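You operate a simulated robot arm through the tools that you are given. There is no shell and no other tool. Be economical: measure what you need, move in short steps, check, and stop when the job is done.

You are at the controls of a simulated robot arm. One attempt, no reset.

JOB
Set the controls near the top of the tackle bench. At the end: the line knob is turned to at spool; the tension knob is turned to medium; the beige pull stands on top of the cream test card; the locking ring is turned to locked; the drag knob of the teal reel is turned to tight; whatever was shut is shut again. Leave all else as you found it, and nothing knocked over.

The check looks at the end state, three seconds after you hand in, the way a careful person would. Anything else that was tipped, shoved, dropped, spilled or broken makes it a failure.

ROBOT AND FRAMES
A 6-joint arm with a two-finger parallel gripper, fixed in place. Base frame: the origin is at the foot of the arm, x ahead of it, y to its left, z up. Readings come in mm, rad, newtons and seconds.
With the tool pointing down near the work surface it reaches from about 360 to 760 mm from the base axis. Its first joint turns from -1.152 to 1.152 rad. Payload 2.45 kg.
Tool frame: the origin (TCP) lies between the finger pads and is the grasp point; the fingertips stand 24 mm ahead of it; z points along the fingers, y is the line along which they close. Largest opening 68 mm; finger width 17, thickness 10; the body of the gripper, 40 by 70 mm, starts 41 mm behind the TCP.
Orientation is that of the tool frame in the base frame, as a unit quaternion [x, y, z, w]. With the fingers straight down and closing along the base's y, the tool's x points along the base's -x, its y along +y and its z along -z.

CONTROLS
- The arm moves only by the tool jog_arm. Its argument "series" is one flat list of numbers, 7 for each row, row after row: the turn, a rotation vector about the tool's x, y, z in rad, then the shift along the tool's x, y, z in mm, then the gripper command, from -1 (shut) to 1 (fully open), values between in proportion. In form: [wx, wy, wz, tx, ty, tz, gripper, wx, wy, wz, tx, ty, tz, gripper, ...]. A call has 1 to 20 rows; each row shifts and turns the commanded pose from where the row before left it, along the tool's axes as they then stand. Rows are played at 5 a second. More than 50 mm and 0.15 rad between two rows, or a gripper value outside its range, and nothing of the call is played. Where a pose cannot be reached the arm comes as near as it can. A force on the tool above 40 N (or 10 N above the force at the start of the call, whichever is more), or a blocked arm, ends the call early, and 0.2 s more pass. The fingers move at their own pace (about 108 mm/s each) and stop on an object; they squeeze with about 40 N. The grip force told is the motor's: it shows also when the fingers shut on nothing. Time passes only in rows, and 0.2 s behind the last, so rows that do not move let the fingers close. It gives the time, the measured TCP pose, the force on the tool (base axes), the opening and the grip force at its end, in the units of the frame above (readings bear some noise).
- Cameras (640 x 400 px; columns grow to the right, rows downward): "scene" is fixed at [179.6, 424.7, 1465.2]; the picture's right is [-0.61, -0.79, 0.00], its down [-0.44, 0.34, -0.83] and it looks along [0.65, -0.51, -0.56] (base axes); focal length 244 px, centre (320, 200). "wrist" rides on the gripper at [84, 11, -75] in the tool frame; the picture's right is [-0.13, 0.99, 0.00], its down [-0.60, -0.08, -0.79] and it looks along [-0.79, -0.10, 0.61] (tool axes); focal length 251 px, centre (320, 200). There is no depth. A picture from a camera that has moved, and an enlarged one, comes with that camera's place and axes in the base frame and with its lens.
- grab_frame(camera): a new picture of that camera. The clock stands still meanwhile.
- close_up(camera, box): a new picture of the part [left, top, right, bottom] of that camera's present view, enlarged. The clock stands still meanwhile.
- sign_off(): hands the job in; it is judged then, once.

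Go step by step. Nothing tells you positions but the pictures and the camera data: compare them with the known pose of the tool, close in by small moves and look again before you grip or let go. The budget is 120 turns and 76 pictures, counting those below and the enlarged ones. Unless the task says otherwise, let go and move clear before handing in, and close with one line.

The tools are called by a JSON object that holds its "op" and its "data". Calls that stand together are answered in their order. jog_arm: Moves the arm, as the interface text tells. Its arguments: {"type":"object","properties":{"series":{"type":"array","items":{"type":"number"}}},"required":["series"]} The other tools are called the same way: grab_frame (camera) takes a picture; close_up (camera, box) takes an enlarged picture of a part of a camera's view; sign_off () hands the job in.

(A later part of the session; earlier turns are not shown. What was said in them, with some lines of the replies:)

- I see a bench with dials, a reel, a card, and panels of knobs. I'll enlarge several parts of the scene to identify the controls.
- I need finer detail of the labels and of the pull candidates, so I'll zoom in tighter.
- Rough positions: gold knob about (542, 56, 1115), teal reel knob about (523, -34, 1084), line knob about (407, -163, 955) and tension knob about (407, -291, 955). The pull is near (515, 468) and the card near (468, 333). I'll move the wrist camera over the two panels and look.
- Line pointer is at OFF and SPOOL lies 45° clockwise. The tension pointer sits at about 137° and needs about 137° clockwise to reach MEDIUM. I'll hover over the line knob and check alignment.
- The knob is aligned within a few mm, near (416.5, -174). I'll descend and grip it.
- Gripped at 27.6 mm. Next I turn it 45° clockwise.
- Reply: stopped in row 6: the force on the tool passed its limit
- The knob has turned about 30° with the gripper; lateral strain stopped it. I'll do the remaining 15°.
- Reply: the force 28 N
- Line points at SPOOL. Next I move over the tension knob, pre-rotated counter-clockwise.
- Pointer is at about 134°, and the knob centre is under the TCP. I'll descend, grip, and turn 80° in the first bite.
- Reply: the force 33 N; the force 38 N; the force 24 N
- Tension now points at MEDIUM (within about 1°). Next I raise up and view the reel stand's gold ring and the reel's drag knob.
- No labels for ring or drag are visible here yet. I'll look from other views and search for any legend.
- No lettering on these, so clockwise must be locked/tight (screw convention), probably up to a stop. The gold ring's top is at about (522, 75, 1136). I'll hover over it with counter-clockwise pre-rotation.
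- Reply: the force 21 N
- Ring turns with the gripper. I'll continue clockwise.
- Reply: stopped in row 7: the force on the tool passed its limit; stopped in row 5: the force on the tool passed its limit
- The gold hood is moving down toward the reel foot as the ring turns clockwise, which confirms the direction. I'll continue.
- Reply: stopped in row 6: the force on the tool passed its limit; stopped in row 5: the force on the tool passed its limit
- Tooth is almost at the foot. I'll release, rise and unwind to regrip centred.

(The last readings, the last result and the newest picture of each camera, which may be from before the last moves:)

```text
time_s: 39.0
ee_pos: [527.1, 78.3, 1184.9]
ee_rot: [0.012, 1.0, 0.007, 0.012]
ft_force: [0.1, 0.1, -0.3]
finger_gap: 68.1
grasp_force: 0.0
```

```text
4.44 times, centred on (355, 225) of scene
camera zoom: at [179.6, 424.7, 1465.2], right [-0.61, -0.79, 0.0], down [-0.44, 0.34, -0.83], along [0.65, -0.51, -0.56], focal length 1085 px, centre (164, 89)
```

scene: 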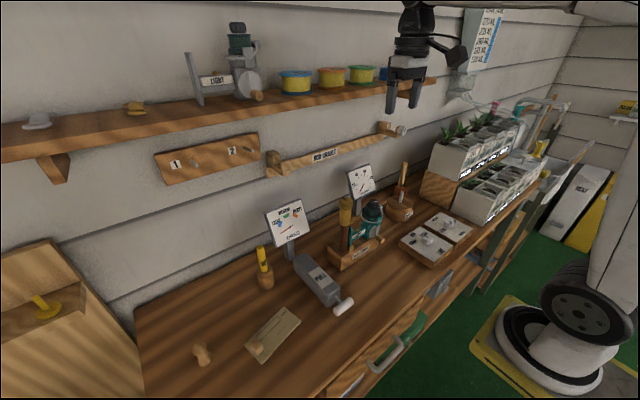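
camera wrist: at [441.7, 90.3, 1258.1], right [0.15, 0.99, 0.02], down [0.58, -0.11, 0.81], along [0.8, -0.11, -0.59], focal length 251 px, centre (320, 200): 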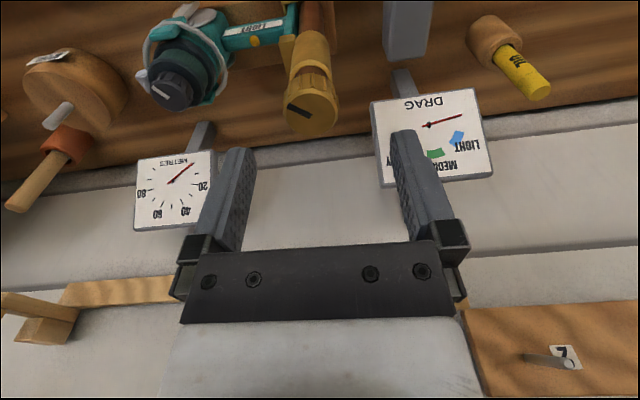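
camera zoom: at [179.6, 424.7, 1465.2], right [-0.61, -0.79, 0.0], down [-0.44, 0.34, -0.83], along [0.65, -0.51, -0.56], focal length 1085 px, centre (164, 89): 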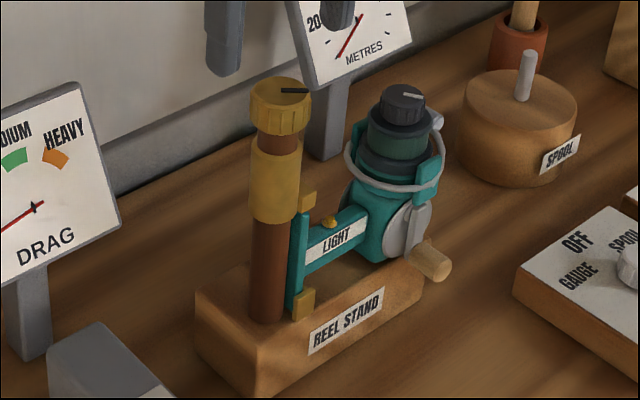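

{"op": "close_up", "data": {"camera": "wrist", "box": [270, 60, 350, 140]}}

```text
5.00 times, centred on (310, 100) of wrist
camera zoom: at [441.7, 90.3, 1258.1], right [0.15, 0.99, 0.02], down [0.58, -0.11, 0.81], along [0.8, -0.11, -0.59], focal length 1257 px, centre (370, 700)
```

zoom: 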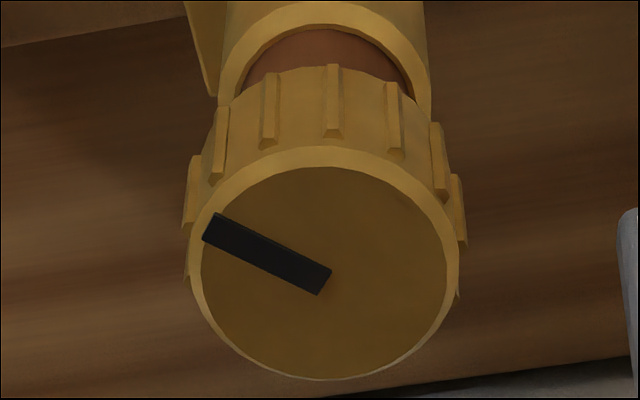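

Ring has turned about 128° with the hood still short of the foot. I'll straighten, re-centre at (525.5, 73.5), regrip and continue.

{"op": "jog_arm", "data": {"series": [0.014, 0.024, -0.024, 0, 0, 0, 1, 0, 0, 0, 1.6, -4.8, 0, 1, 0, 0, -0.13, 0, 0, 0, 1, 0, 0, -0.13, 0, 0, 0, 1, 0, 0, -0.13, 0, 0, 0, 1, 0, 0, 0, 0, 0, 20, 1, 0, 0, 0, 0, 0, 21, 1, 0, 0, 0, 0, 0, 0, -1, 0, 0, 0, 0, 0, 0, -1, 0, 0, 0, 0, 0, 0, -1]}}

{"op": "jog_arm", "data": {"series": [0, 0, 0.1, 0, 0, 0, -1, 0, 0, 0.1, 0, 0, 0, -1, 0, 0, 0.1, 0, 0, 0, -1, 0, 0, 0.1, 0, 0, 0, -1, 0, 0, 0.1, 0, 0, 0, -1, 0, 0, 0.1, 0, 0, 0, -1, 0, 0, 0, 0, 0, 0, -1]}}

{"op": "close_up", "data": {"camera": "scene", "box": [320, 180, 390, 270]}}

```text
time_s: 41.2
ee_pos: [525.9, 71.8, 1143.4]
ee_rot: [-0.191, 0.982, -0.001, 0.002]
ft_force: [11.3, -24.6, -5.8]
finger_gap: 31.6
grasp_force: 44.5
```

```text
time_s: 42.8
ee_pos: [525.9, 74.2, 1142.5]
ee_rot: [0.107, 0.994, 0.001, 0.0]
ft_force: [15.2, 3.8, -20.5]
finger_gap: 31.4
grasp_force: 44.4
```

```text
4.44 times, centred on (355, 225) of scene
camera zoom: at [180.4, 424.9, 1465.0], right [-0.61, -0.79, 0.0], down [-0.44, 0.34, -0.83], along [0.65, -0.51, -0.56], focal length 1085 px, centre (164, 89)
```

zoom: 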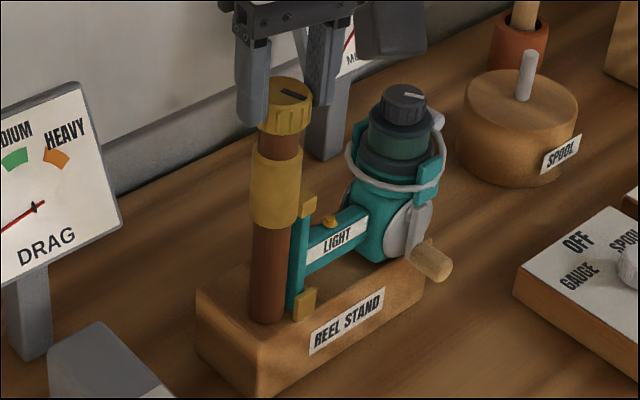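

{"op": "jog_arm", "data": {"series": [0, 0, 0.1, 0, 0, 0, -1, 0, 0, 0.1, 0, 0, 0, -1, 0, 0, 0.1, 0, 0, 0, -1, 0, 0, 0.1, 0, 0, 0, -1, 0, 0, 0.1, 0, 0, 0, -1, 0, 0, 0.1, 0, 0, 0, -1, 0, 0, 0, 0, 0, 0, -1]}}

{"op": "close_up", "data": {"camera": "scene", "box": [335, 190, 375, 240]}}

{"op": "close_up", "data": {"camera": "wrist", "box": [240, 80, 400, 200]}}

```text
time_s: 43.8
ee_pos: [526.1, 75.2, 1142.7]
ee_rot: [0.285, 0.958, 0.004, -0.001]
ft_force: [7.9, 5.3, -5.1]
finger_gap: 31.4
grasp_force: 44.5
stopped in row 4: the force on the tool passed its limit (the readings are from after the stop); the commanded pose is now the measured one
```

```text
8.00 times, centred on (355, 215) of scene
camera zoom: at [179.9, 424.9, 1465.1], right [-0.61, -0.79, 0.0], down [-0.44, 0.34, -0.83], along [0.65, -0.51, -0.56], focal length 1953 px, centre (40, 80)
```

zoom: 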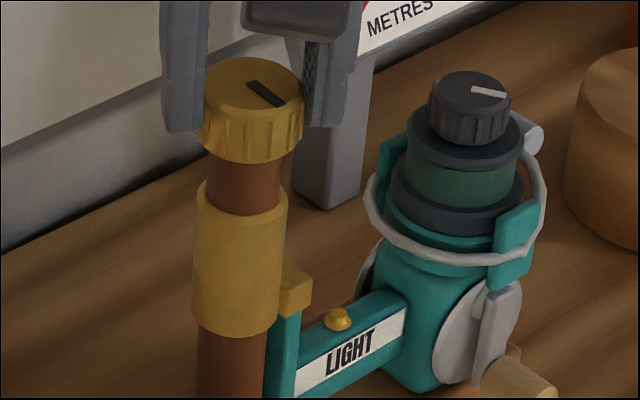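

```text
3.33 times, centred on (320, 140) of wrist
camera zoom: at [461.9, 130.4, 1218.2], right [0.65, 0.76, 0.01], down [0.46, -0.4, 0.79], along [0.6, -0.51, -0.61], focal length 838 px, centre (320, 400)
```

zoom: 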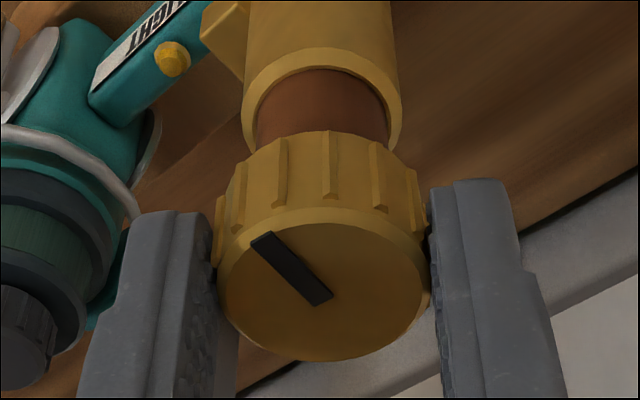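

Mark is at about 180° turned and the hood is at the foot. I'll try further to feel the stop.

{"op": "jog_arm", "data": {"series": [0, 0, 0.08, 0, 0, 0, -1, 0, 0, 0.08, 0, 0, 0, -1, 0, 0, 0.08, 0, 0, 0, -1, 0, 0, 0.08, 0, 0, 0, -1, 0, 0, 0.08, 0, 0, 0, -1, 0, 0, 0, 0, 0, 0, -1]}}

{"op": "close_up", "data": {"camera": "scene", "box": [335, 190, 375, 240]}}

{"op": "close_up", "data": {"camera": "wrist", "box": [240, 80, 400, 200]}}

```text
time_s: 45.2
ee_pos: [527.8, 77.1, 1143.7]
ee_rot: [0.469, 0.883, 0.004, 0.002]
ft_force: [25.1, 24.9, -14.9]
finger_gap: 31.6
grasp_force: 44.7
```

```text
8.00 times, centred on (355, 215) of scene
camera zoom: at [180.7, 425.6, 1464.8], right [-0.61, -0.79, 0.0], down [-0.44, 0.34, -0.83], along [0.65, -0.51, -0.56], focal length 1953 px, centre (40, 80)
```

zoom: 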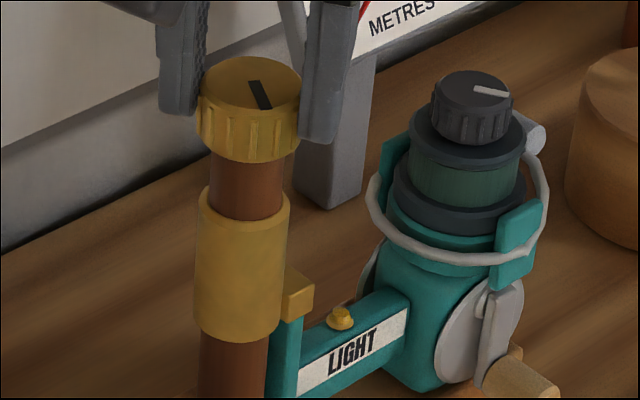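

```text
3.33 times, centred on (320, 140) of wrist
camera zoom: at [489.3, 152.3, 1218.3], right [0.89, 0.45, 0.01], down [0.27, -0.55, 0.79], along [0.36, -0.71, -0.61], focal length 838 px, centre (320, 400)
```

zoom: 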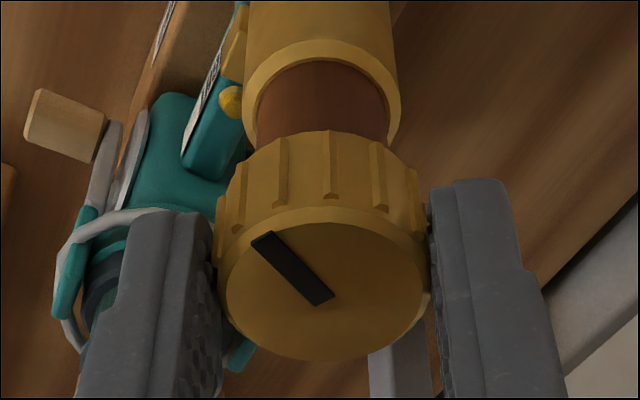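

{"op": "jog_arm", "data": {"series": [0, 0, 0.1, 0, 0, 0, -1, 0, 0, 0.1, 0, 0, 0, -1, 0, 0, 0.1, 0, 0, 0, -1, 0, 0, 0.1, 0, 0, 0, -1, 0, 0, 0.1, 0, 0, 0, -1, 0, 0, 0, 0, 0, 0, -1]}}

{"op": "close_up", "data": {"camera": "wrist", "box": [240, 80, 400, 200]}}

```text
time_s: 46.6
ee_pos: [530.2, 74.4, 1143.4]
ee_rot: [0.674, 0.739, 0.006, 0.003]
ft_force: [37.7, 5.1, -10.7]
finger_gap: 30.8
grasp_force: 44.6
```

```text
3.33 times, centred on (320, 140) of wrist
camera zoom: at [532.0, 158.8, 1218.6], right [1.0, -0.04, 0.01], down [-0.03, -0.61, 0.79], along [-0.02, -0.79, -0.61], focal length 838 px, centre (320, 400)
```

zoom: 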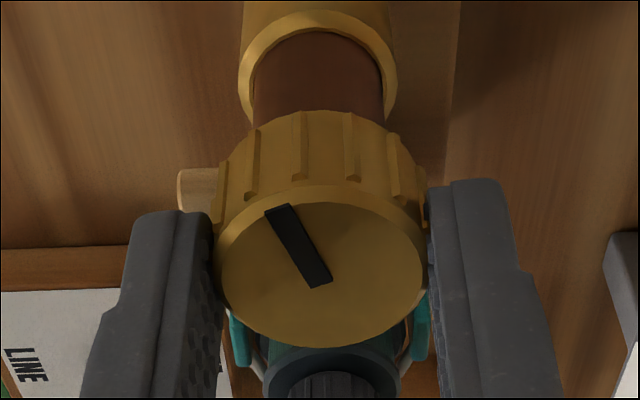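

{"op": "jog_arm", "data": {"series": [0, 0, 0, 0, 0, 0, 1, 0, 0, 0, 0, 0, 0, 1, 0, 0, 0, 0, 0, -20, 1, 0, 0, 0, 0, 0, -20, 1, 0, 0, -0.147, 0, 0, 0, 1, 0, 0, -0.147, 0, 0, 0, 1, 0, 0, -0.147, 0, 0, 0, 1, 0, 0, -0.147, 0, 0, 0, 1, 0, 0, -0.147, 0, 0, 0, 1, 0, 0, -0.147, 0, 0, 0, 1, 0, 0, -0.147, 0, 0, 0, 1, 0, 0, -0.147, 0, 0, 0, 1, 0, 0, -0.147, 0, 0, 0, 1, 0, 0, -0.147, 0, 0, 0, 1, 0, 0, 0, 0, 0, 0, 1]}}

{"op": "close_up", "data": {"camera": "wrist", "box": [200, 0, 400, 150]}}

{"op": "close_up", "data": {"camera": "scene", "box": [335, 190, 375, 240]}}

```text
time_s: 49.8
ee_pos: [525.4, 73.3, 1184.9]
ee_rot: [0.003, 1.0, 0.003, 0.001]
ft_force: [0.8, -0.4, -0.5]
finger_gap: 67.9
grasp_force: 0.0
```

```text
2.67 times, centred on (300, 75) of wrist
camera zoom: at [441.9, 85.8, 1258.9], right [0.13, 0.99, 0.0], down [0.6, -0.09, 0.79], along [0.79, -0.1, -0.61], focal length 670 px, centre (373, 533)
```

zoom: 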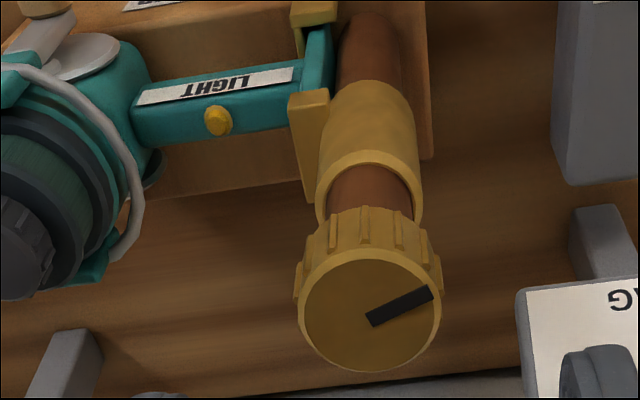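

```text
8.00 times, centred on (355, 215) of scene
camera zoom: at [179.6, 424.7, 1465.2], right [-0.61, -0.79, 0.0], down [-0.44, 0.34, -0.83], along [0.65, -0.51, -0.56], focal length 1953 px, centre (40, 80)
```

zoom: 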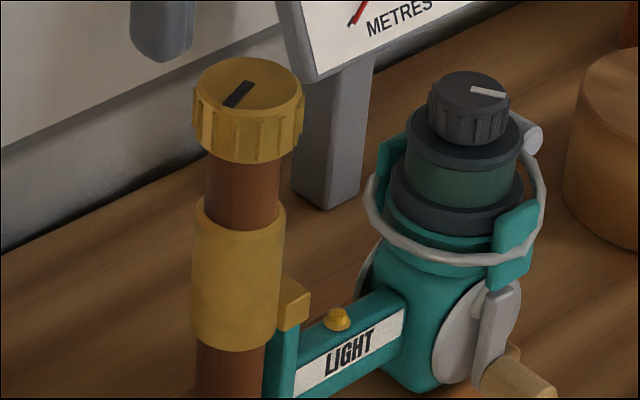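

Ring at about −250°, with the hood now moved over the foot. One more bite to find the stop.

{"op": "jog_arm", "data": {"series": [0, 0, -0.14, -1, 1, 0, 1, 0, 0, -0.14, 0, 0, 0, 1, 0, 0, -0.14, 0, 0, 0, 1, 0, 0, 0, 0, 0, 20, 1, 0, 0, 0, 0, 0, 21, 1, 0, 0, 0, 0, 0, 0, -1, 0, 0, 0, 0, 0, 0, -1, 0, 0, 0, 0, 0, 0, -1]}}

{"op": "jog_arm", "data": {"series": [0, 0, 0.1, 0, 0, 0, -1, 0, 0, 0.1, 0, 0, 0, -1, 0, 0, 0.1, 0, 0, 0, -1, 0, 0, 0.1, 0, 0, 0, -1, 0, 0, 0.1, 0, 0, 0, -1, 0, 0, 0.1, 0, 0, 0, -1, 0, 0, 0.1, 0, 0, 0, -1, 0, 0, 0.1, 0, 0, 0, -1, 0, 0, 0, 0, 0, 0, -1]}}

{"op": "close_up", "data": {"camera": "wrist", "box": [240, 80, 400, 200]}}

```text
time_s: 51.6
ee_pos: [527.3, 71.8, 1142.0]
ee_rot: [-0.204, 0.979, -0.001, 0.003]
ft_force: [14.4, -33.0, -7.5]
finger_gap: 31.6
grasp_force: 44.7
```

```text
time_s: 53.6
ee_pos: [526.4, 74.6, 1142.4]
ee_rot: [0.193, 0.981, 0.001, 0.0]
ft_force: [0.4, -20.3, 5.3]
finger_gap: 30.9
grasp_force: 44.4
```

```text
3.33 times, centred on (320, 140) of wrist
camera zoom: at [452.9, 116.7, 1217.1], right [0.49, 0.87, 0.0], down [0.53, -0.3, 0.79], along [0.69, -0.39, -0.61], focal length 838 px, centre (320, 400)
```

zoom: 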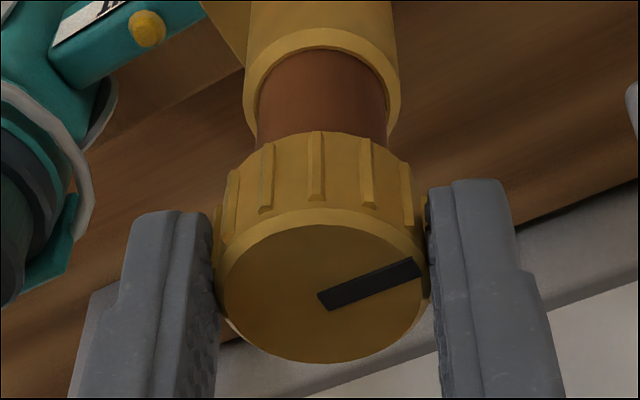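

Gripper turned 46° but the ring only 20° more: stop reached at about 270° total. I release and move above the teal reel's drag knob, near (516, -23, 1101).

{"op": "jog_arm", "data": {"series": [0, 0, 0, 0, 0, 0, 1, 0, 0, 0, 0, 0, 0, 1, 0, 0, 0, 0, 0, -25, 1, 0, 0, 0, 0, 0, -25, 1, 0, 0, -0.13, 0, 0, 0, 1, 0, 0, -0.13, 0, 0, 0, 1, 0, 0, -0.13, 0, 0, 0, 1, 0, 0, 0, 3.5, -32, 0, 1, 0, 0, 0, 3.5, -32, 0, 1, 0, 0, 0, 3.5, -33, 0, 1, 0, 0, -0.13, 0, 0, 10, 1, 0, 0, -0.13, 0, 0, 10, 1, 0, 0, -0.13, 0, 0, 10, 1, 0, 0, -0.13, 0, 0, 10, 1, 0, 0, 0, 0, 0, 0, 1]}}

{"op": "grab_frame", "data": {"camera": "wrist"}}

{"op": "close_up", "data": {"camera": "scene", "box": [335, 190, 395, 240]}}

```text
time_s: 56.8
ee_pos: [516.8, -21.2, 1150.8]
ee_rot: [-0.258, 0.966, 0.002, 0.001]
ft_force: [0.1, -0.6, -0.2]
finger_gap: 67.9
grasp_force: 0.0
```

```text
22 pictures are left
camera wrist: at [438.3, -54.0, 1225.8], right [-0.38, 0.92, 0.0], down [0.56, 0.23, 0.79], along [0.73, 0.31, -0.61], focal length 251 px, centre (320, 200)
```

wrist: 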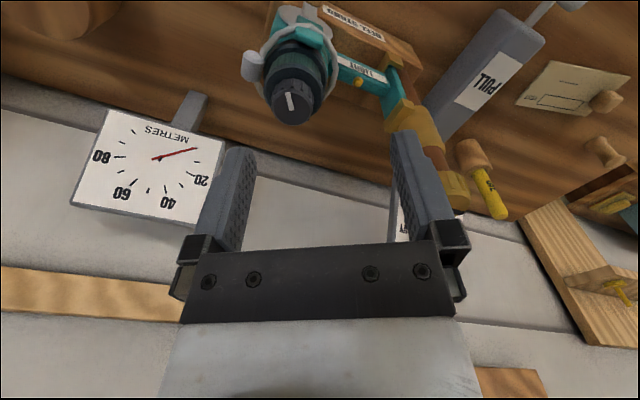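

```text
8.00 times, centred on (365, 215) of scene
camera zoom: at [179.6, 424.7, 1465.2], right [-0.61, -0.79, 0.0], down [-0.44, 0.34, -0.83], along [0.65, -0.51, -0.56], focal length 1953 px, centre (-40, 80)
```

zoom: 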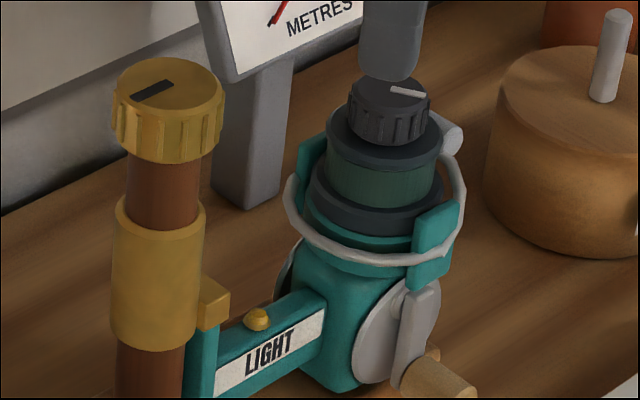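

Re-triangulated: the drag knob is near (525, -35, top 1083). I'll correct, descend and check.

{"op": "jog_arm", "data": {"series": [0, 0, 0, 0, -16, 0, 1, 0, 0, 0, 0, 0, 20, 1, 0, 0, 0, 0, 0, 15, 1, 0, 0, 0, 0, 0, 0, 1]}}

{"op": "grab_frame", "data": {"camera": "wrist"}}

```text
time_s: 57.8
ee_pos: [524.4, -34.7, 1115.6]
ee_rot: [-0.258, 0.966, 0.002, 0.002]
ft_force: [-0.5, -0.2, 0.0]
finger_gap: 67.9
grasp_force: 0.0
```

```text
20 pictures are left
camera wrist: at [446.4, -67.1, 1191.1], right [-0.38, 0.92, 0.0], down [0.56, 0.23, 0.79], along [0.73, 0.31, -0.61], focal length 251 px, centre (320, 200)
```

wrist: 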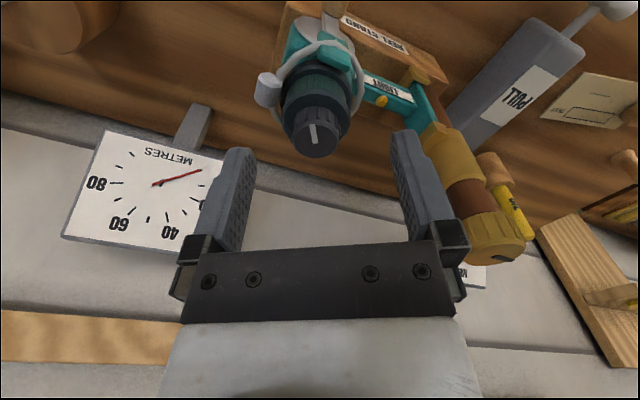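

{"op": "jog_arm", "data": {"series": [0, 0, 0, -1.4, -2, 10, 1, 0, 0, 0, 0, 0, 10, 1, 0, 0, 0, 0, 0, 0, -1, 0, 0, 0, 0, 0, 0, -1, 0, 0, 0, 0, 0, 0, -1]}}

{"op": "close_up", "data": {"camera": "wrist", "box": [240, 60, 400, 200]}}

```text
time_s: 59.0
ee_pos: [526.5, -35.7, 1096.8]
ee_rot: [-0.258, 0.966, 0.002, 0.001]
ft_force: [0.9, -0.4, 0.6]
finger_gap: 24.5
grasp_force: 40.2
```

```text
2.86 times, centred on (320, 130) of wrist
camera zoom: at [448.9, -68.5, 1172.2], right [-0.38, 0.92, 0.0], down [0.56, 0.23, 0.79], along [0.73, 0.31, -0.61], focal length 718 px, centre (320, 400)
```

zoom: 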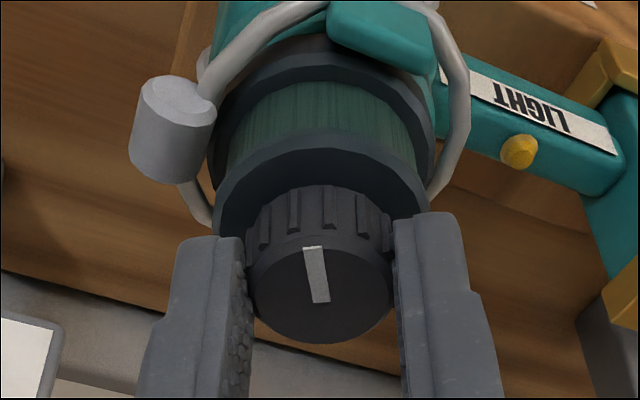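

Gripped on the knob (24.5 mm). Turning clockwise in the first bite.

{"op": "jog_arm", "data": {"series": [0, 0, 0.1, 0, 0, 0, -1, 0, 0, 0.1, 0, 0, 0, -1, 0, 0, 0.1, 0, 0, 0, -1, 0, 0, 0.1, 0, 0, 0, -1, 0, 0, 0.1, 0, 0, 0, -1, 0, 0, 0.1, 0, 0, 0, -1, 0, 0, 0.1, 0, 0, 0, -1, 0, 0, 0.1, 0, 0, 0, -1, 0, 0, 0.1, 0, 0, 0, -1, 0, 0, 0.1, 0, 0, 0, -1, 0, 0, 0.1, 0, 0, 0, -1, 0, 0, 0.1, 0, 0, 0, -1, 0, 0, 0.1, 0, 0, 0, -1, 0, 0, 0.1, 0, 0, 0, -1, 0, 0, 0, 0, 0, 0, -1]}}

{"op": "close_up", "data": {"camera": "wrist", "box": [240, 60, 400, 200]}}

```text
time_s: 62.2
ee_pos: [525.9, -35.4, 1097.8]
ee_rot: [0.426, 0.905, 0.003, 0.001]
ft_force: [3.1, 8.3, 18.2]
finger_gap: 24.5
grasp_force: 39.6
```

```text
2.86 times, centred on (320, 130) of wrist
camera zoom: at [481.7, 36.4, 1172.8], right [0.85, 0.53, 0.01], down [0.32, -0.52, 0.79], along [0.42, -0.67, -0.61], focal length 718 px, centre (320, 400)
```

zoom: 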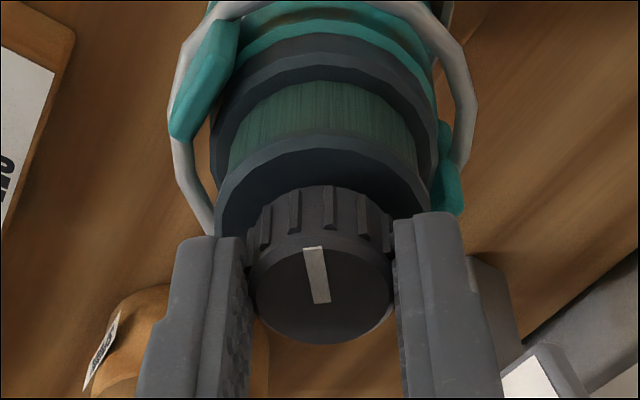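

The knob turns freely with the gripper (80° so far). Regrip for a second bite.

{"op": "jog_arm", "data": {"series": [0, 0, 0, 0, 0, 0, 1, 0, 0, 0, 0, 0, 0, 1, 0, 0, 0, 0, 0, -25, 1, 0, 0, -0.145, 0, 0, 0, 1, 0, 0, -0.145, 0, 0, 0, 1, 0, 0, -0.145, 0, 0, 0, 1, 0, 0, -0.145, 0, 0, 0, 1, 0, 0, -0.145, 0, 0, 0, 1, 0, 0, -0.145, 0, 0, 0, 1, 0, 0, -0.145, 0, 0, 0, 1, 0, 0, -0.145, 0, 0, 0, 1, 0, 0, -0.145, 0, 0, 0, 1, 0, 0, -0.145, 0, 0, 0, 1, 0, 0, -0.145, 0, 0, 0, 1, 0, 0, 0, 0, 0, 0, 1, 0, 0, 0, 0, 0, 25, 1, 0, 0, 0, 0, 0, 0, 1, 0, 0, 0, 0, 0, 0, -1, 0, 0, 0, 0, 0, 0, -1, 0, 0, 0, 0, 0, 0, -1]}}

{"op": "jog_arm", "data": {"series": [0, 0, 0.1, 0, 0, 0, -1, 0, 0, 0.1, 0, 0, 0, -1, 0, 0, 0.1, 0, 0, 0, -1, 0, 0, 0.1, 0, 0, 0, -1, 0, 0, 0.1, 0, 0, 0, -1, 0, 0, 0.1, 0, 0, 0, -1, 0, 0, 0.1, 0, 0, 0, -1, 0, 0, 0.1, 0, 0, 0, -1, 0, 0, 0.1, 0, 0, 0, -1, 0, 0, 0.1, 0, 0, 0, -1, 0, 0, 0.1, 0, 0, 0, -1, 0, 0, 0.1, 0, 0, 0, -1, 0, 0, 0.1, 0, 0, 0, -1, 0, 0, 0.1, 0, 0, 0, -1, 0, 0, 0.1, 0, 0, 0, -1, 0, 0, 0.1, 0, 0, 0, -1, 0, 0, 0, 0, 0, 0, -1]}}

{"op": "close_up", "data": {"camera": "wrist", "box": [240, 60, 400, 200]}}

```text
time_s: 66.4
ee_pos: [526.0, -36.6, 1097.9]
ee_rot: [-0.351, 0.936, 0.002, 0.001]
ft_force: [0.6, -1.2, -0.2]
finger_gap: 24.6
grasp_force: 40.8
```

```text
time_s: 70.0
ee_pos: [526.6, -37.1, 1097.3]
ee_rot: [0.428, 0.904, 0.003, -0.001]
ft_force: [-0.2, 0.4, 4.9]
finger_gap: 24.5
grasp_force: 40.0
```

```text
2.86 times, centred on (320, 130) of wrist
camera zoom: at [481.9, 35.4, 1171.9], right [0.85, 0.53, 0.0], down [0.32, -0.52, 0.79], along [0.42, -0.67, -0.61], focal length 718 px, centre (320, 400)
```

zoom: 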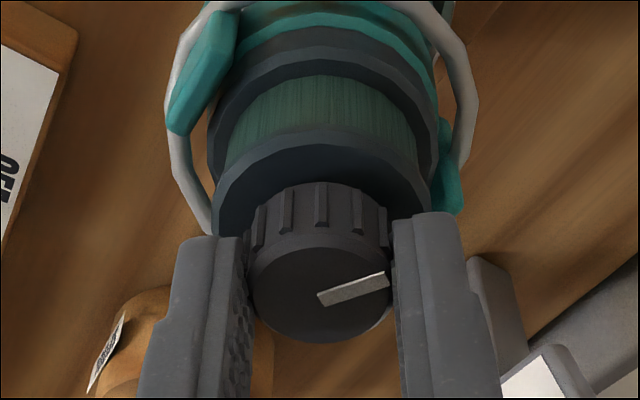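

Turned about 154° in total, with some slip in this bite; possibly at the stop. A third bite will test it.

{"op": "jog_arm", "data": {"series": [0, 0, 0, 0, 0, 0, 1, 0, 0, 0, 0, 0, 0, 1, 0, 0, 0, 0, 0, -25, 1, 0, 0, -0.145, 0, 0, 0, 1, 0, 0, -0.145, 0, 0, 0, 1, 0, 0, -0.145, 0, 0, 0, 1, 0, 0, -0.145, 0, 0, 0, 1, 0, 0, -0.145, 0, 0, 0, 1, 0, 0, -0.145, 0, 0, 0, 1, 0, 0, -0.145, 0, 0, 0, 1, 0, 0, 0, 0, 0, 0, 1, 0, 0, 0, 0, 0, 25, 1, 0, 0, 0, 0, 0, 0, 1, 0, 0, 0, 0, 0, 0, -1, 0, 0, 0, 0, 0, 0, -1, 0, 0, 0, 0, 0, 0, -1]}}

{"op": "jog_arm", "data": {"series": [0, 0, 0.1, 0, 0, 0, -1, 0, 0, 0.1, 0, 0, 0, -1, 0, 0, 0.1, 0, 0, 0, -1, 0, 0, 0.1, 0, 0, 0, -1, 0, 0, 0.1, 0, 0, 0, -1, 0, 0, 0.1, 0, 0, 0, -1, 0, 0, 0.1, 0, 0, 0, -1, 0, 0, 0.1, 0, 0, 0, -1, 0, 0, 0.1, 0, 0, 0, -1, 0, 0, 0.1, 0, 0, 0, -1, 0, 0, 0, 0, 0, 0, -1]}}

{"op": "close_up", "data": {"camera": "wrist", "box": [240, 60, 400, 200]}}

```text
time_s: 73.4
ee_pos: [526.8, -35.4, 1097.1]
ee_rot: [-0.066, 0.998, 0.003, 0.0]
ft_force: [0.1, -0.2, 0.4]
finger_gap: 24.3
grasp_force: 39.7
```

```text
time_s: 75.8
ee_pos: [527.2, -38.6, 1097.3]
ee_rot: [0.42, 0.908, 0.001, 0.0]
ft_force: [-4.4, -29.7, 8.7]
finger_gap: 24.2
grasp_force: 39.6
```

```text
2.86 times, centred on (320, 130) of wrist
camera zoom: at [480.0, 33.1, 1172.1], right [0.84, 0.54, 0.0], down [0.33, -0.51, 0.79], along [0.43, -0.67, -0.61], focal length 718 px, centre (320, 400)
```

zoom: 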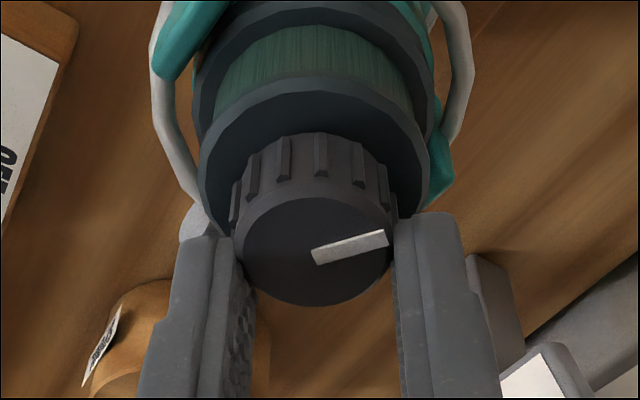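

The mark did not move this bite, so drag is at its tight stop. I release, rise, and travel to the beige pull.

{"op": "jog_arm", "data": {"series": [0, 0, 0, 0, 0, 0, 1, 0, 0, 0, 0, 0, 0, 1, 0, 0, 0, 0, 0, -35, 1, 0, 0, 0, 0, 0, -35, 1, 0, 0, 0, 0, 0, -35, 1, 0, 0, -0.145, 0, 0, 0, 1, 0, 0, -0.145, 0, 0, 0, 1, 0, 0, -0.145, 0, 0, 0, 1, 0, 0, -0.145, 0, 0, 0, 1, 0, 0, -0.145, 0, 0, 0, 1, 0, 0, -0.142, 0, 0, 0, 1]}}

{"op": "jog_arm", "data": {"series": [0, 0, 0, 4, 45, 0, 1, 0, 0, 0, 4, 45, 0, 1, 0, 0, 0, 4, 45, 0, 1, 0, 0, 0, 4, 45, 0, 1, 0, 0, 0, 4, 45, 0, 1, 0, 0, 0, 4, 45, 0, 1, 0, 0, 0, 4, 45, 0, 1, 0, 0, 0, 4, 45, 0, 1, 0, 0, 0, 4, 45, 0, 1, 0, 0, 0, 4, 45, 0, 1, 0, 0, 0, 0, 0, 40, 1, 0, 0, 0, 0, 0, 40, 1, 0, 0, 0, 0, 0, 0, 1]}}

{"op": "grab_frame", "data": {"camera": "wrist"}}

{"op": "close_up", "data": {"camera": "scene", "box": [250, 180, 470, 300]}}

```text
time_s: 78.2
ee_pos: [526.4, -37.6, 1201.1]
ee_rot: [-0.002, 1.0, 0.003, 0.001]
ft_force: [-0.1, 0.4, -0.1]
finger_gap: 67.9
grasp_force: 0.1
```

```text
time_s: 81.0
ee_pos: [485.7, 412.2, 1124.6]
ee_rot: [0.0, 1.0, 0.002, 0.0]
ft_force: [0.1, -0.7, 0.1]
finger_gap: 68.0
grasp_force: 0.0
```

```text
15 pictures are left
camera wrist: at [402.5, 423.7, 1199.1], right [0.13, 0.99, 0.0], down [0.6, -0.08, 0.79], along [0.79, -0.1, -0.61], focal length 251 px, centre (320, 200)
```

wrist: 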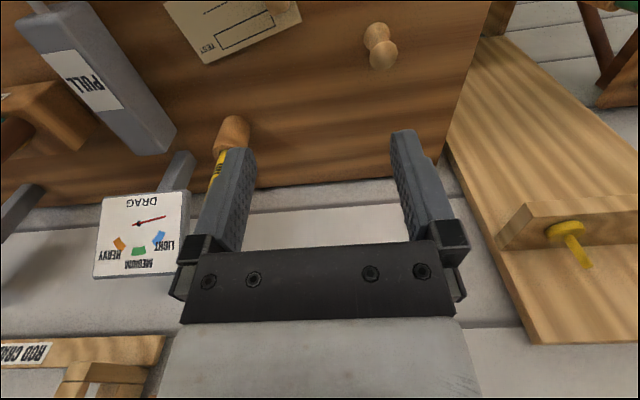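

```text
2.91 times, centred on (360, 240) of scene
camera zoom: at [179.6, 424.7, 1465.2], right [-0.61, -0.79, 0.0], down [-0.44, 0.34, -0.83], along [0.65, -0.51, -0.56], focal length 710 px, centre (204, 84)
```

zoom: 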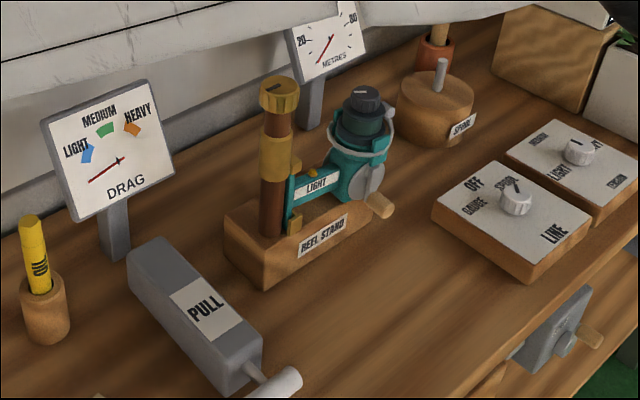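

Everything at the reel and panels is upright and set. The pull stands at about (512, 468), roughly 40 mm tall; the card centre is about (473, 326) with a cube near its left end. I'll hover over the pull.

{"op": "jog_arm", "data": {"series": [0, 0, 0, -13, 28, -0.0, 0.6, 0, 0, 0, -13, 28, 30, 0.6, 0, 0, 0, 0, 0, 45, 0.6, 0, 0, 0, 0, 0, 45, 0.6, 0, 0, 0, 0, 0, 0, 0.6]}}

{"op": "grab_frame", "data": {"camera": "wrist"}}

```text
time_s: 82.2
ee_pos: [511.6, 472.0, 1005.3]
ee_rot: [0.0, 1.0, 0.002, 0.0]
ft_force: [-0.9, 0.6, -0.4]
finger_gap: 54.5
grasp_force: 0.0
```

```text
13 pictures are left
camera wrist: at [427.1, 482.7, 1080.4], right [0.13, 0.99, 0.0], down [0.6, -0.08, 0.79], along [0.79, -0.1, -0.61], focal length 251 px, centre (320, 200)
```

wrist: 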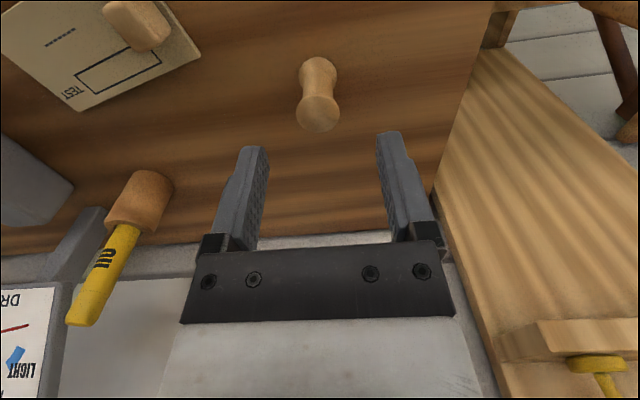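

{"op": "jog_arm", "data": {"series": [0, 0, 0, -1.5, -1, 35, 0.6, 0, 0, 0, 0, 0, 35, 0.6, 0, 0, 0, 0, 0, 0, 0.6]}}

{"op": "grab_frame", "data": {"camera": "wrist"}}

```text
time_s: 83.0
ee_pos: [511.3, 470.0, 934.0]
ee_rot: [0.0, 1.0, 0.003, 0.001]
ft_force: [-0.7, 0.2, 0.5]
finger_gap: 54.6
grasp_force: 0.1
```

```text
12 pictures are left
camera wrist: at [428.6, 481.0, 1009.4], right [0.13, 0.99, 0.01], down [0.6, -0.08, 0.79], along [0.79, -0.1, -0.61], focal length 251 px, centre (320, 200)
```

wrist: 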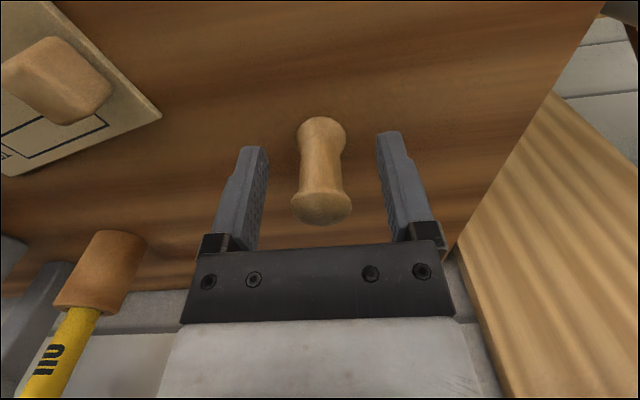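

The pull is centred between the fingers. Close and lift.

{"op": "jog_arm", "data": {"series": [0, 0, 0, 0, 0, 0, -1, 0, 0, 0, 0, 0, 0, -1, 0, 0, 0, 0, 0, 0, -1, 0, 0, 0, 0, 0, -30, -1, 0, 0, 0, 0, 0, -30, -1, 0, 0, 0, 0, 0, 0, -1]}}

{"op": "grab_frame", "data": {"camera": "wrist"}}

```text
time_s: 84.4
ee_pos: [512.7, 468.9, 994.5]
ee_rot: [0.0, 1.0, 0.002, 0.001]
ft_force: [0.0, 0.1, -0.9]
finger_gap: 22.2
grasp_force: 39.2
```

```text
11 pictures are left
camera wrist: at [429.3, 480.2, 1069.2], right [0.13, 0.99, 0.0], down [0.6, -0.08, 0.79], along [0.79, -0.1, -0.61], focal length 251 px, centre (320, 200)
```

wrist: 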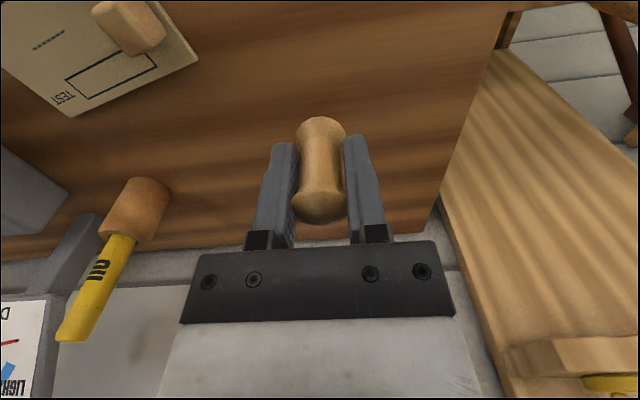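

Pull held upright. Carry it over the card (target 478, 316).

{"op": "jog_arm", "data": {"series": [0, 0, 0, 8.7, -38.2, 0, -1, 0, 0, 0, 8.7, -38.2, 0, -1, 0, 0, 0, 8.7, -38.2, 0, -1, 0, 0, 0, 8.7, -38.2, 0, -1, 0, 0, 0, 0, 0, 0, -1]}}

{"op": "grab_frame", "data": {"camera": "wrist"}}

```text
time_s: 85.6
ee_pos: [481.1, 314.7, 993.8]
ee_rot: [0.001, 1.0, 0.003, 0.001]
ft_force: [0.0, 0.1, 0.8]
finger_gap: 22.2
grasp_force: 38.5
```

```text
10 pictures are left
camera wrist: at [396.6, 325.4, 1069.0], right [0.13, 0.99, 0.01], down [0.6, -0.08, 0.79], along [0.79, -0.1, -0.61], focal length 251 px, centre (320, 200)
```

wrist: 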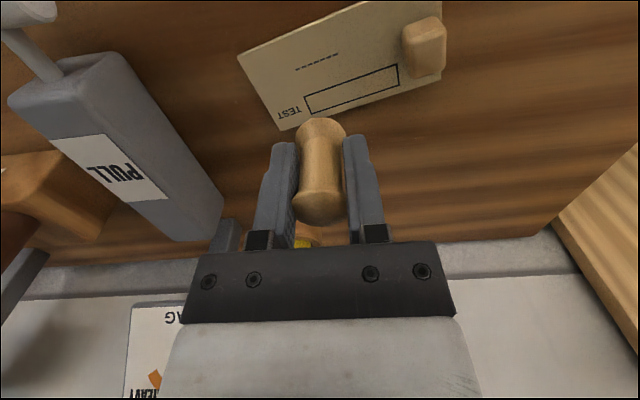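

{"op": "jog_arm", "data": {"series": [0, 0, 0, 2.6, 5, 20, -1, 0, 0, 0, 0, 0, 20, -1, 0, 0, 0, 0, 0, 11, -1, 0, 0, 0, 0, 0, 0, -1]}}

{"op": "jog_arm", "data": {"series": [0, 0, 0, 0, 0, 2, -1, 0, 0, 0, 0, 0, 0, -1]}}

{"op": "jog_arm", "data": {"series": [0, 0, 0, 0, 0, 2, -1, 0, 0, 0, 0, 0, 0, -1]}}

{"op": "close_up", "data": {"camera": "wrist", "box": [220, 60, 480, 240]}}

```text
time_s: 86.6
ee_pos: [477.9, 322.4, 943.8]
ee_rot: [0.0, 1.0, 0.003, 0.001]
ft_force: [-0.8, 0.1, -0.4]
finger_gap: 22.3
grasp_force: 38.6
```

```text
time_s: 87.2
ee_pos: [477.5, 320.8, 941.3]
ee_rot: [0.0, 1.0, 0.002, 0.001]
ft_force: [-1.1, 0.4, -0.2]
finger_gap: 22.1
grasp_force: 38.9
```

```text
time_s: 87.8
ee_pos: [478.5, 322.0, 938.5]
ee_rot: [0.0, 1.0, 0.003, 0.0]
ft_force: [-0.2, 0.1, -0.5]
finger_gap: 22.2
grasp_force: 39.0
```

```text
2.22 times, centred on (350, 150) of wrist
camera zoom: at [393.7, 332.8, 1013.9], right [0.13, 0.99, 0.0], down [0.6, -0.08, 0.79], along [0.79, -0.1, -0.61], focal length 559 px, centre (253, 311)
```

zoom: 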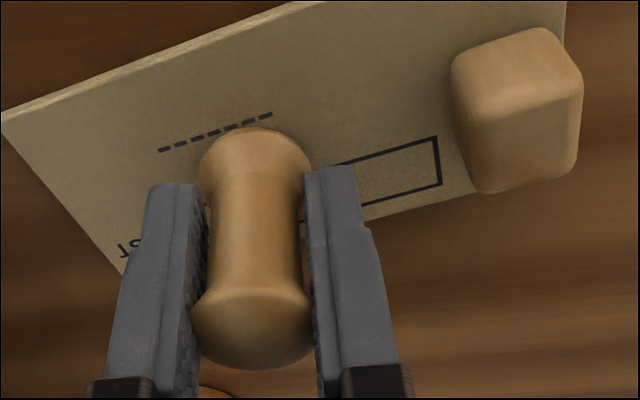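

Nearly down and well inside the card. Lower in 1 mm steps, watching the force.

{"op": "jog_arm", "data": {"series": [0, 0, 0, 0, 0, 1, -1, 0, 0, 0, 0, 0, 0, -1]}}

{"op": "jog_arm", "data": {"series": [0, 0, 0, 0, 0, 1, -1, 0, 0, 0, 0, 0, 0, -1]}}

```text
time_s: 88.4
ee_pos: [477.4, 321.8, 938.8]
ee_rot: [0.001, 1.0, 0.002, 0.001]
ft_force: [0.5, 0.2, 2.2]
finger_gap: 22.1
grasp_force: 38.9
```

```text
time_s: 89.0
ee_pos: [477.8, 322.0, 937.5]
ee_rot: [0.0, 1.0, 0.003, 0.002]
ft_force: [1.7, -0.2, 11.4]
finger_gap: 21.8
grasp_force: 38.7
```

Contact felt (11 N). Ease up 0.7 mm, open partly, and retreat upward.

{"op": "jog_arm", "data": {"series": [0, 0, 0, 0, 0, -0.7, -1, 0, 0, 0, 0, 0, 0, -0.2, 0, 0, 0, 0, 0, 0, 0.3, 0, 0, 0, 0, 0, 0, 0.3, 0, 0, 0, 0, 0, -15, 0.3, 0, 0, 0, 0, 0, -25, 0.3, 0, 0, 0, 0, 0, -40, 0.3, 0, 0, 0, 0, 0, -40, 0.3, 0, 0, 0, 0, 0, -45, 1, 0, 0, 0, 0, 0, -45, 1, 0, 0, 0, 0, 0, 0, 1]}}

{"op": "grab_frame", "data": {"camera": "wrist"}}

{"op": "grab_frame", "data": {"camera": "scene"}}

```text
time_s: 91.4
ee_pos: [476.5, 320.1, 1146.7]
ee_rot: [0.0, 1.0, 0.003, 0.002]
ft_force: [0.0, 0.8, 0.8]
finger_gap: 67.9
grasp_force: 0.0
```

```text
8 pictures are left
camera wrist: at [392.9, 330.3, 1222.9], right [0.13, 0.99, 0.0], down [0.6, -0.08, 0.79], along [0.79, -0.1, -0.61], focal length 251 px, centre (320, 200)
```

wrist: 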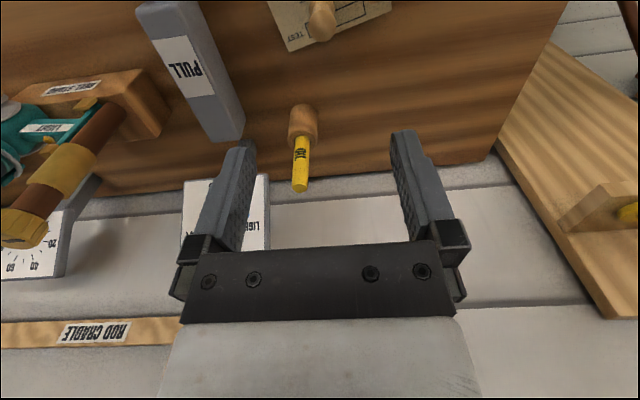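

```text
7 pictures are left
```

scene: 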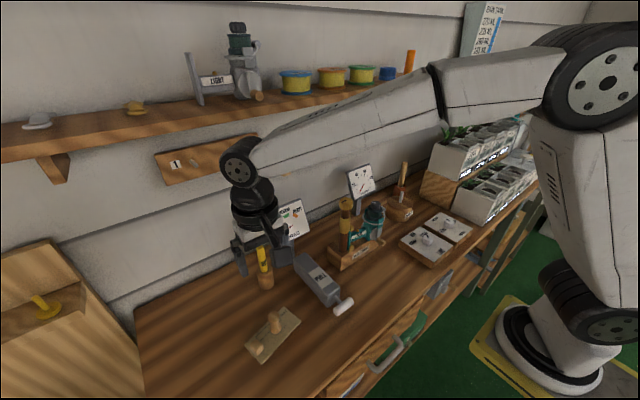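

The pull stands on the card beside the cube. A final check of the panels and reel, plus the card.

{"op": "close_up", "data": {"camera": "scene", "box": [330, 190, 480, 275]}}

{"op": "close_up", "data": {"camera": "scene", "box": [230, 230, 370, 370]}}

```text
4.27 times, centred on (405, 232) of scene
camera zoom: at [179.6, 424.7, 1465.2], right [-0.61, -0.79, 0.0], down [-0.44, 0.34, -0.83], along [0.65, -0.51, -0.56], focal length 1042 px, centre (-43, 61)
```

zoom: 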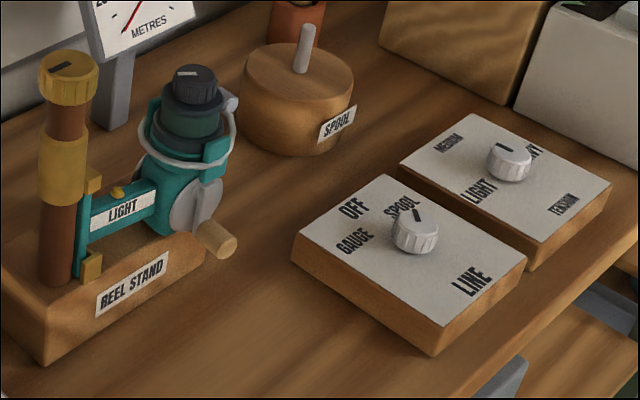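

```text
2.86 times, centred on (300, 300) of scene
camera zoom: at [179.6, 424.7, 1465.2], right [-0.61, -0.79, 0.0], down [-0.44, 0.34, -0.83], along [0.65, -0.51, -0.56], focal length 697 px, centre (377, -86)
```

zoom: 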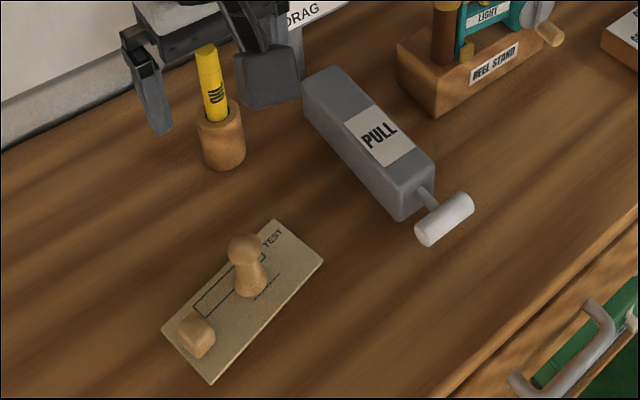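

Line knob's angle looks slightly ambiguous at this zoom; checking closer.

{"op": "close_up", "data": {"camera": "scene", "box": [415, 225, 445, 250]}}

```text
16.00 times, centred on (430, 238) of scene
camera zoom: at [179.6, 424.7, 1465.2], right [-0.61, -0.79, 0.0], down [-0.44, 0.34, -0.83], along [0.65, -0.51, -0.56], focal length 3906 px, centre (-1440, -400)
```

zoom: 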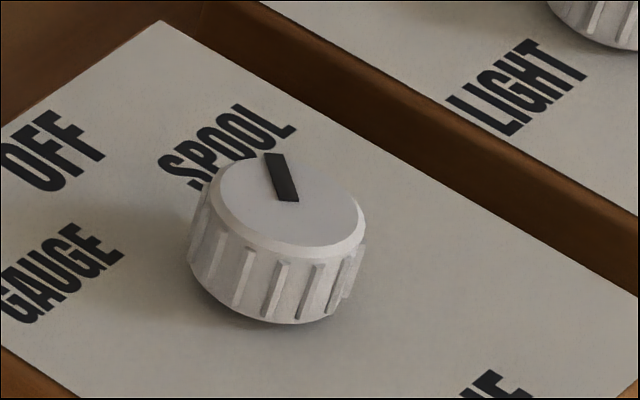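

The line pointer is at −45°, on SPOOL. Tension is on MEDIUM, the ring and drag are at their stops, the pull stands on the card, and nothing was opened. I'm handing in.

{"op": "sign_off", "data": {}}

```text
The job is handed in.
```

The job is handed in: line is at SPOOL, tension at MEDIUM, and the beige pull stands on the test card. The locking ring and the teal reel's drag knob have no markings, so I turned both clockwise to their stops; nothing was opened or knocked over.
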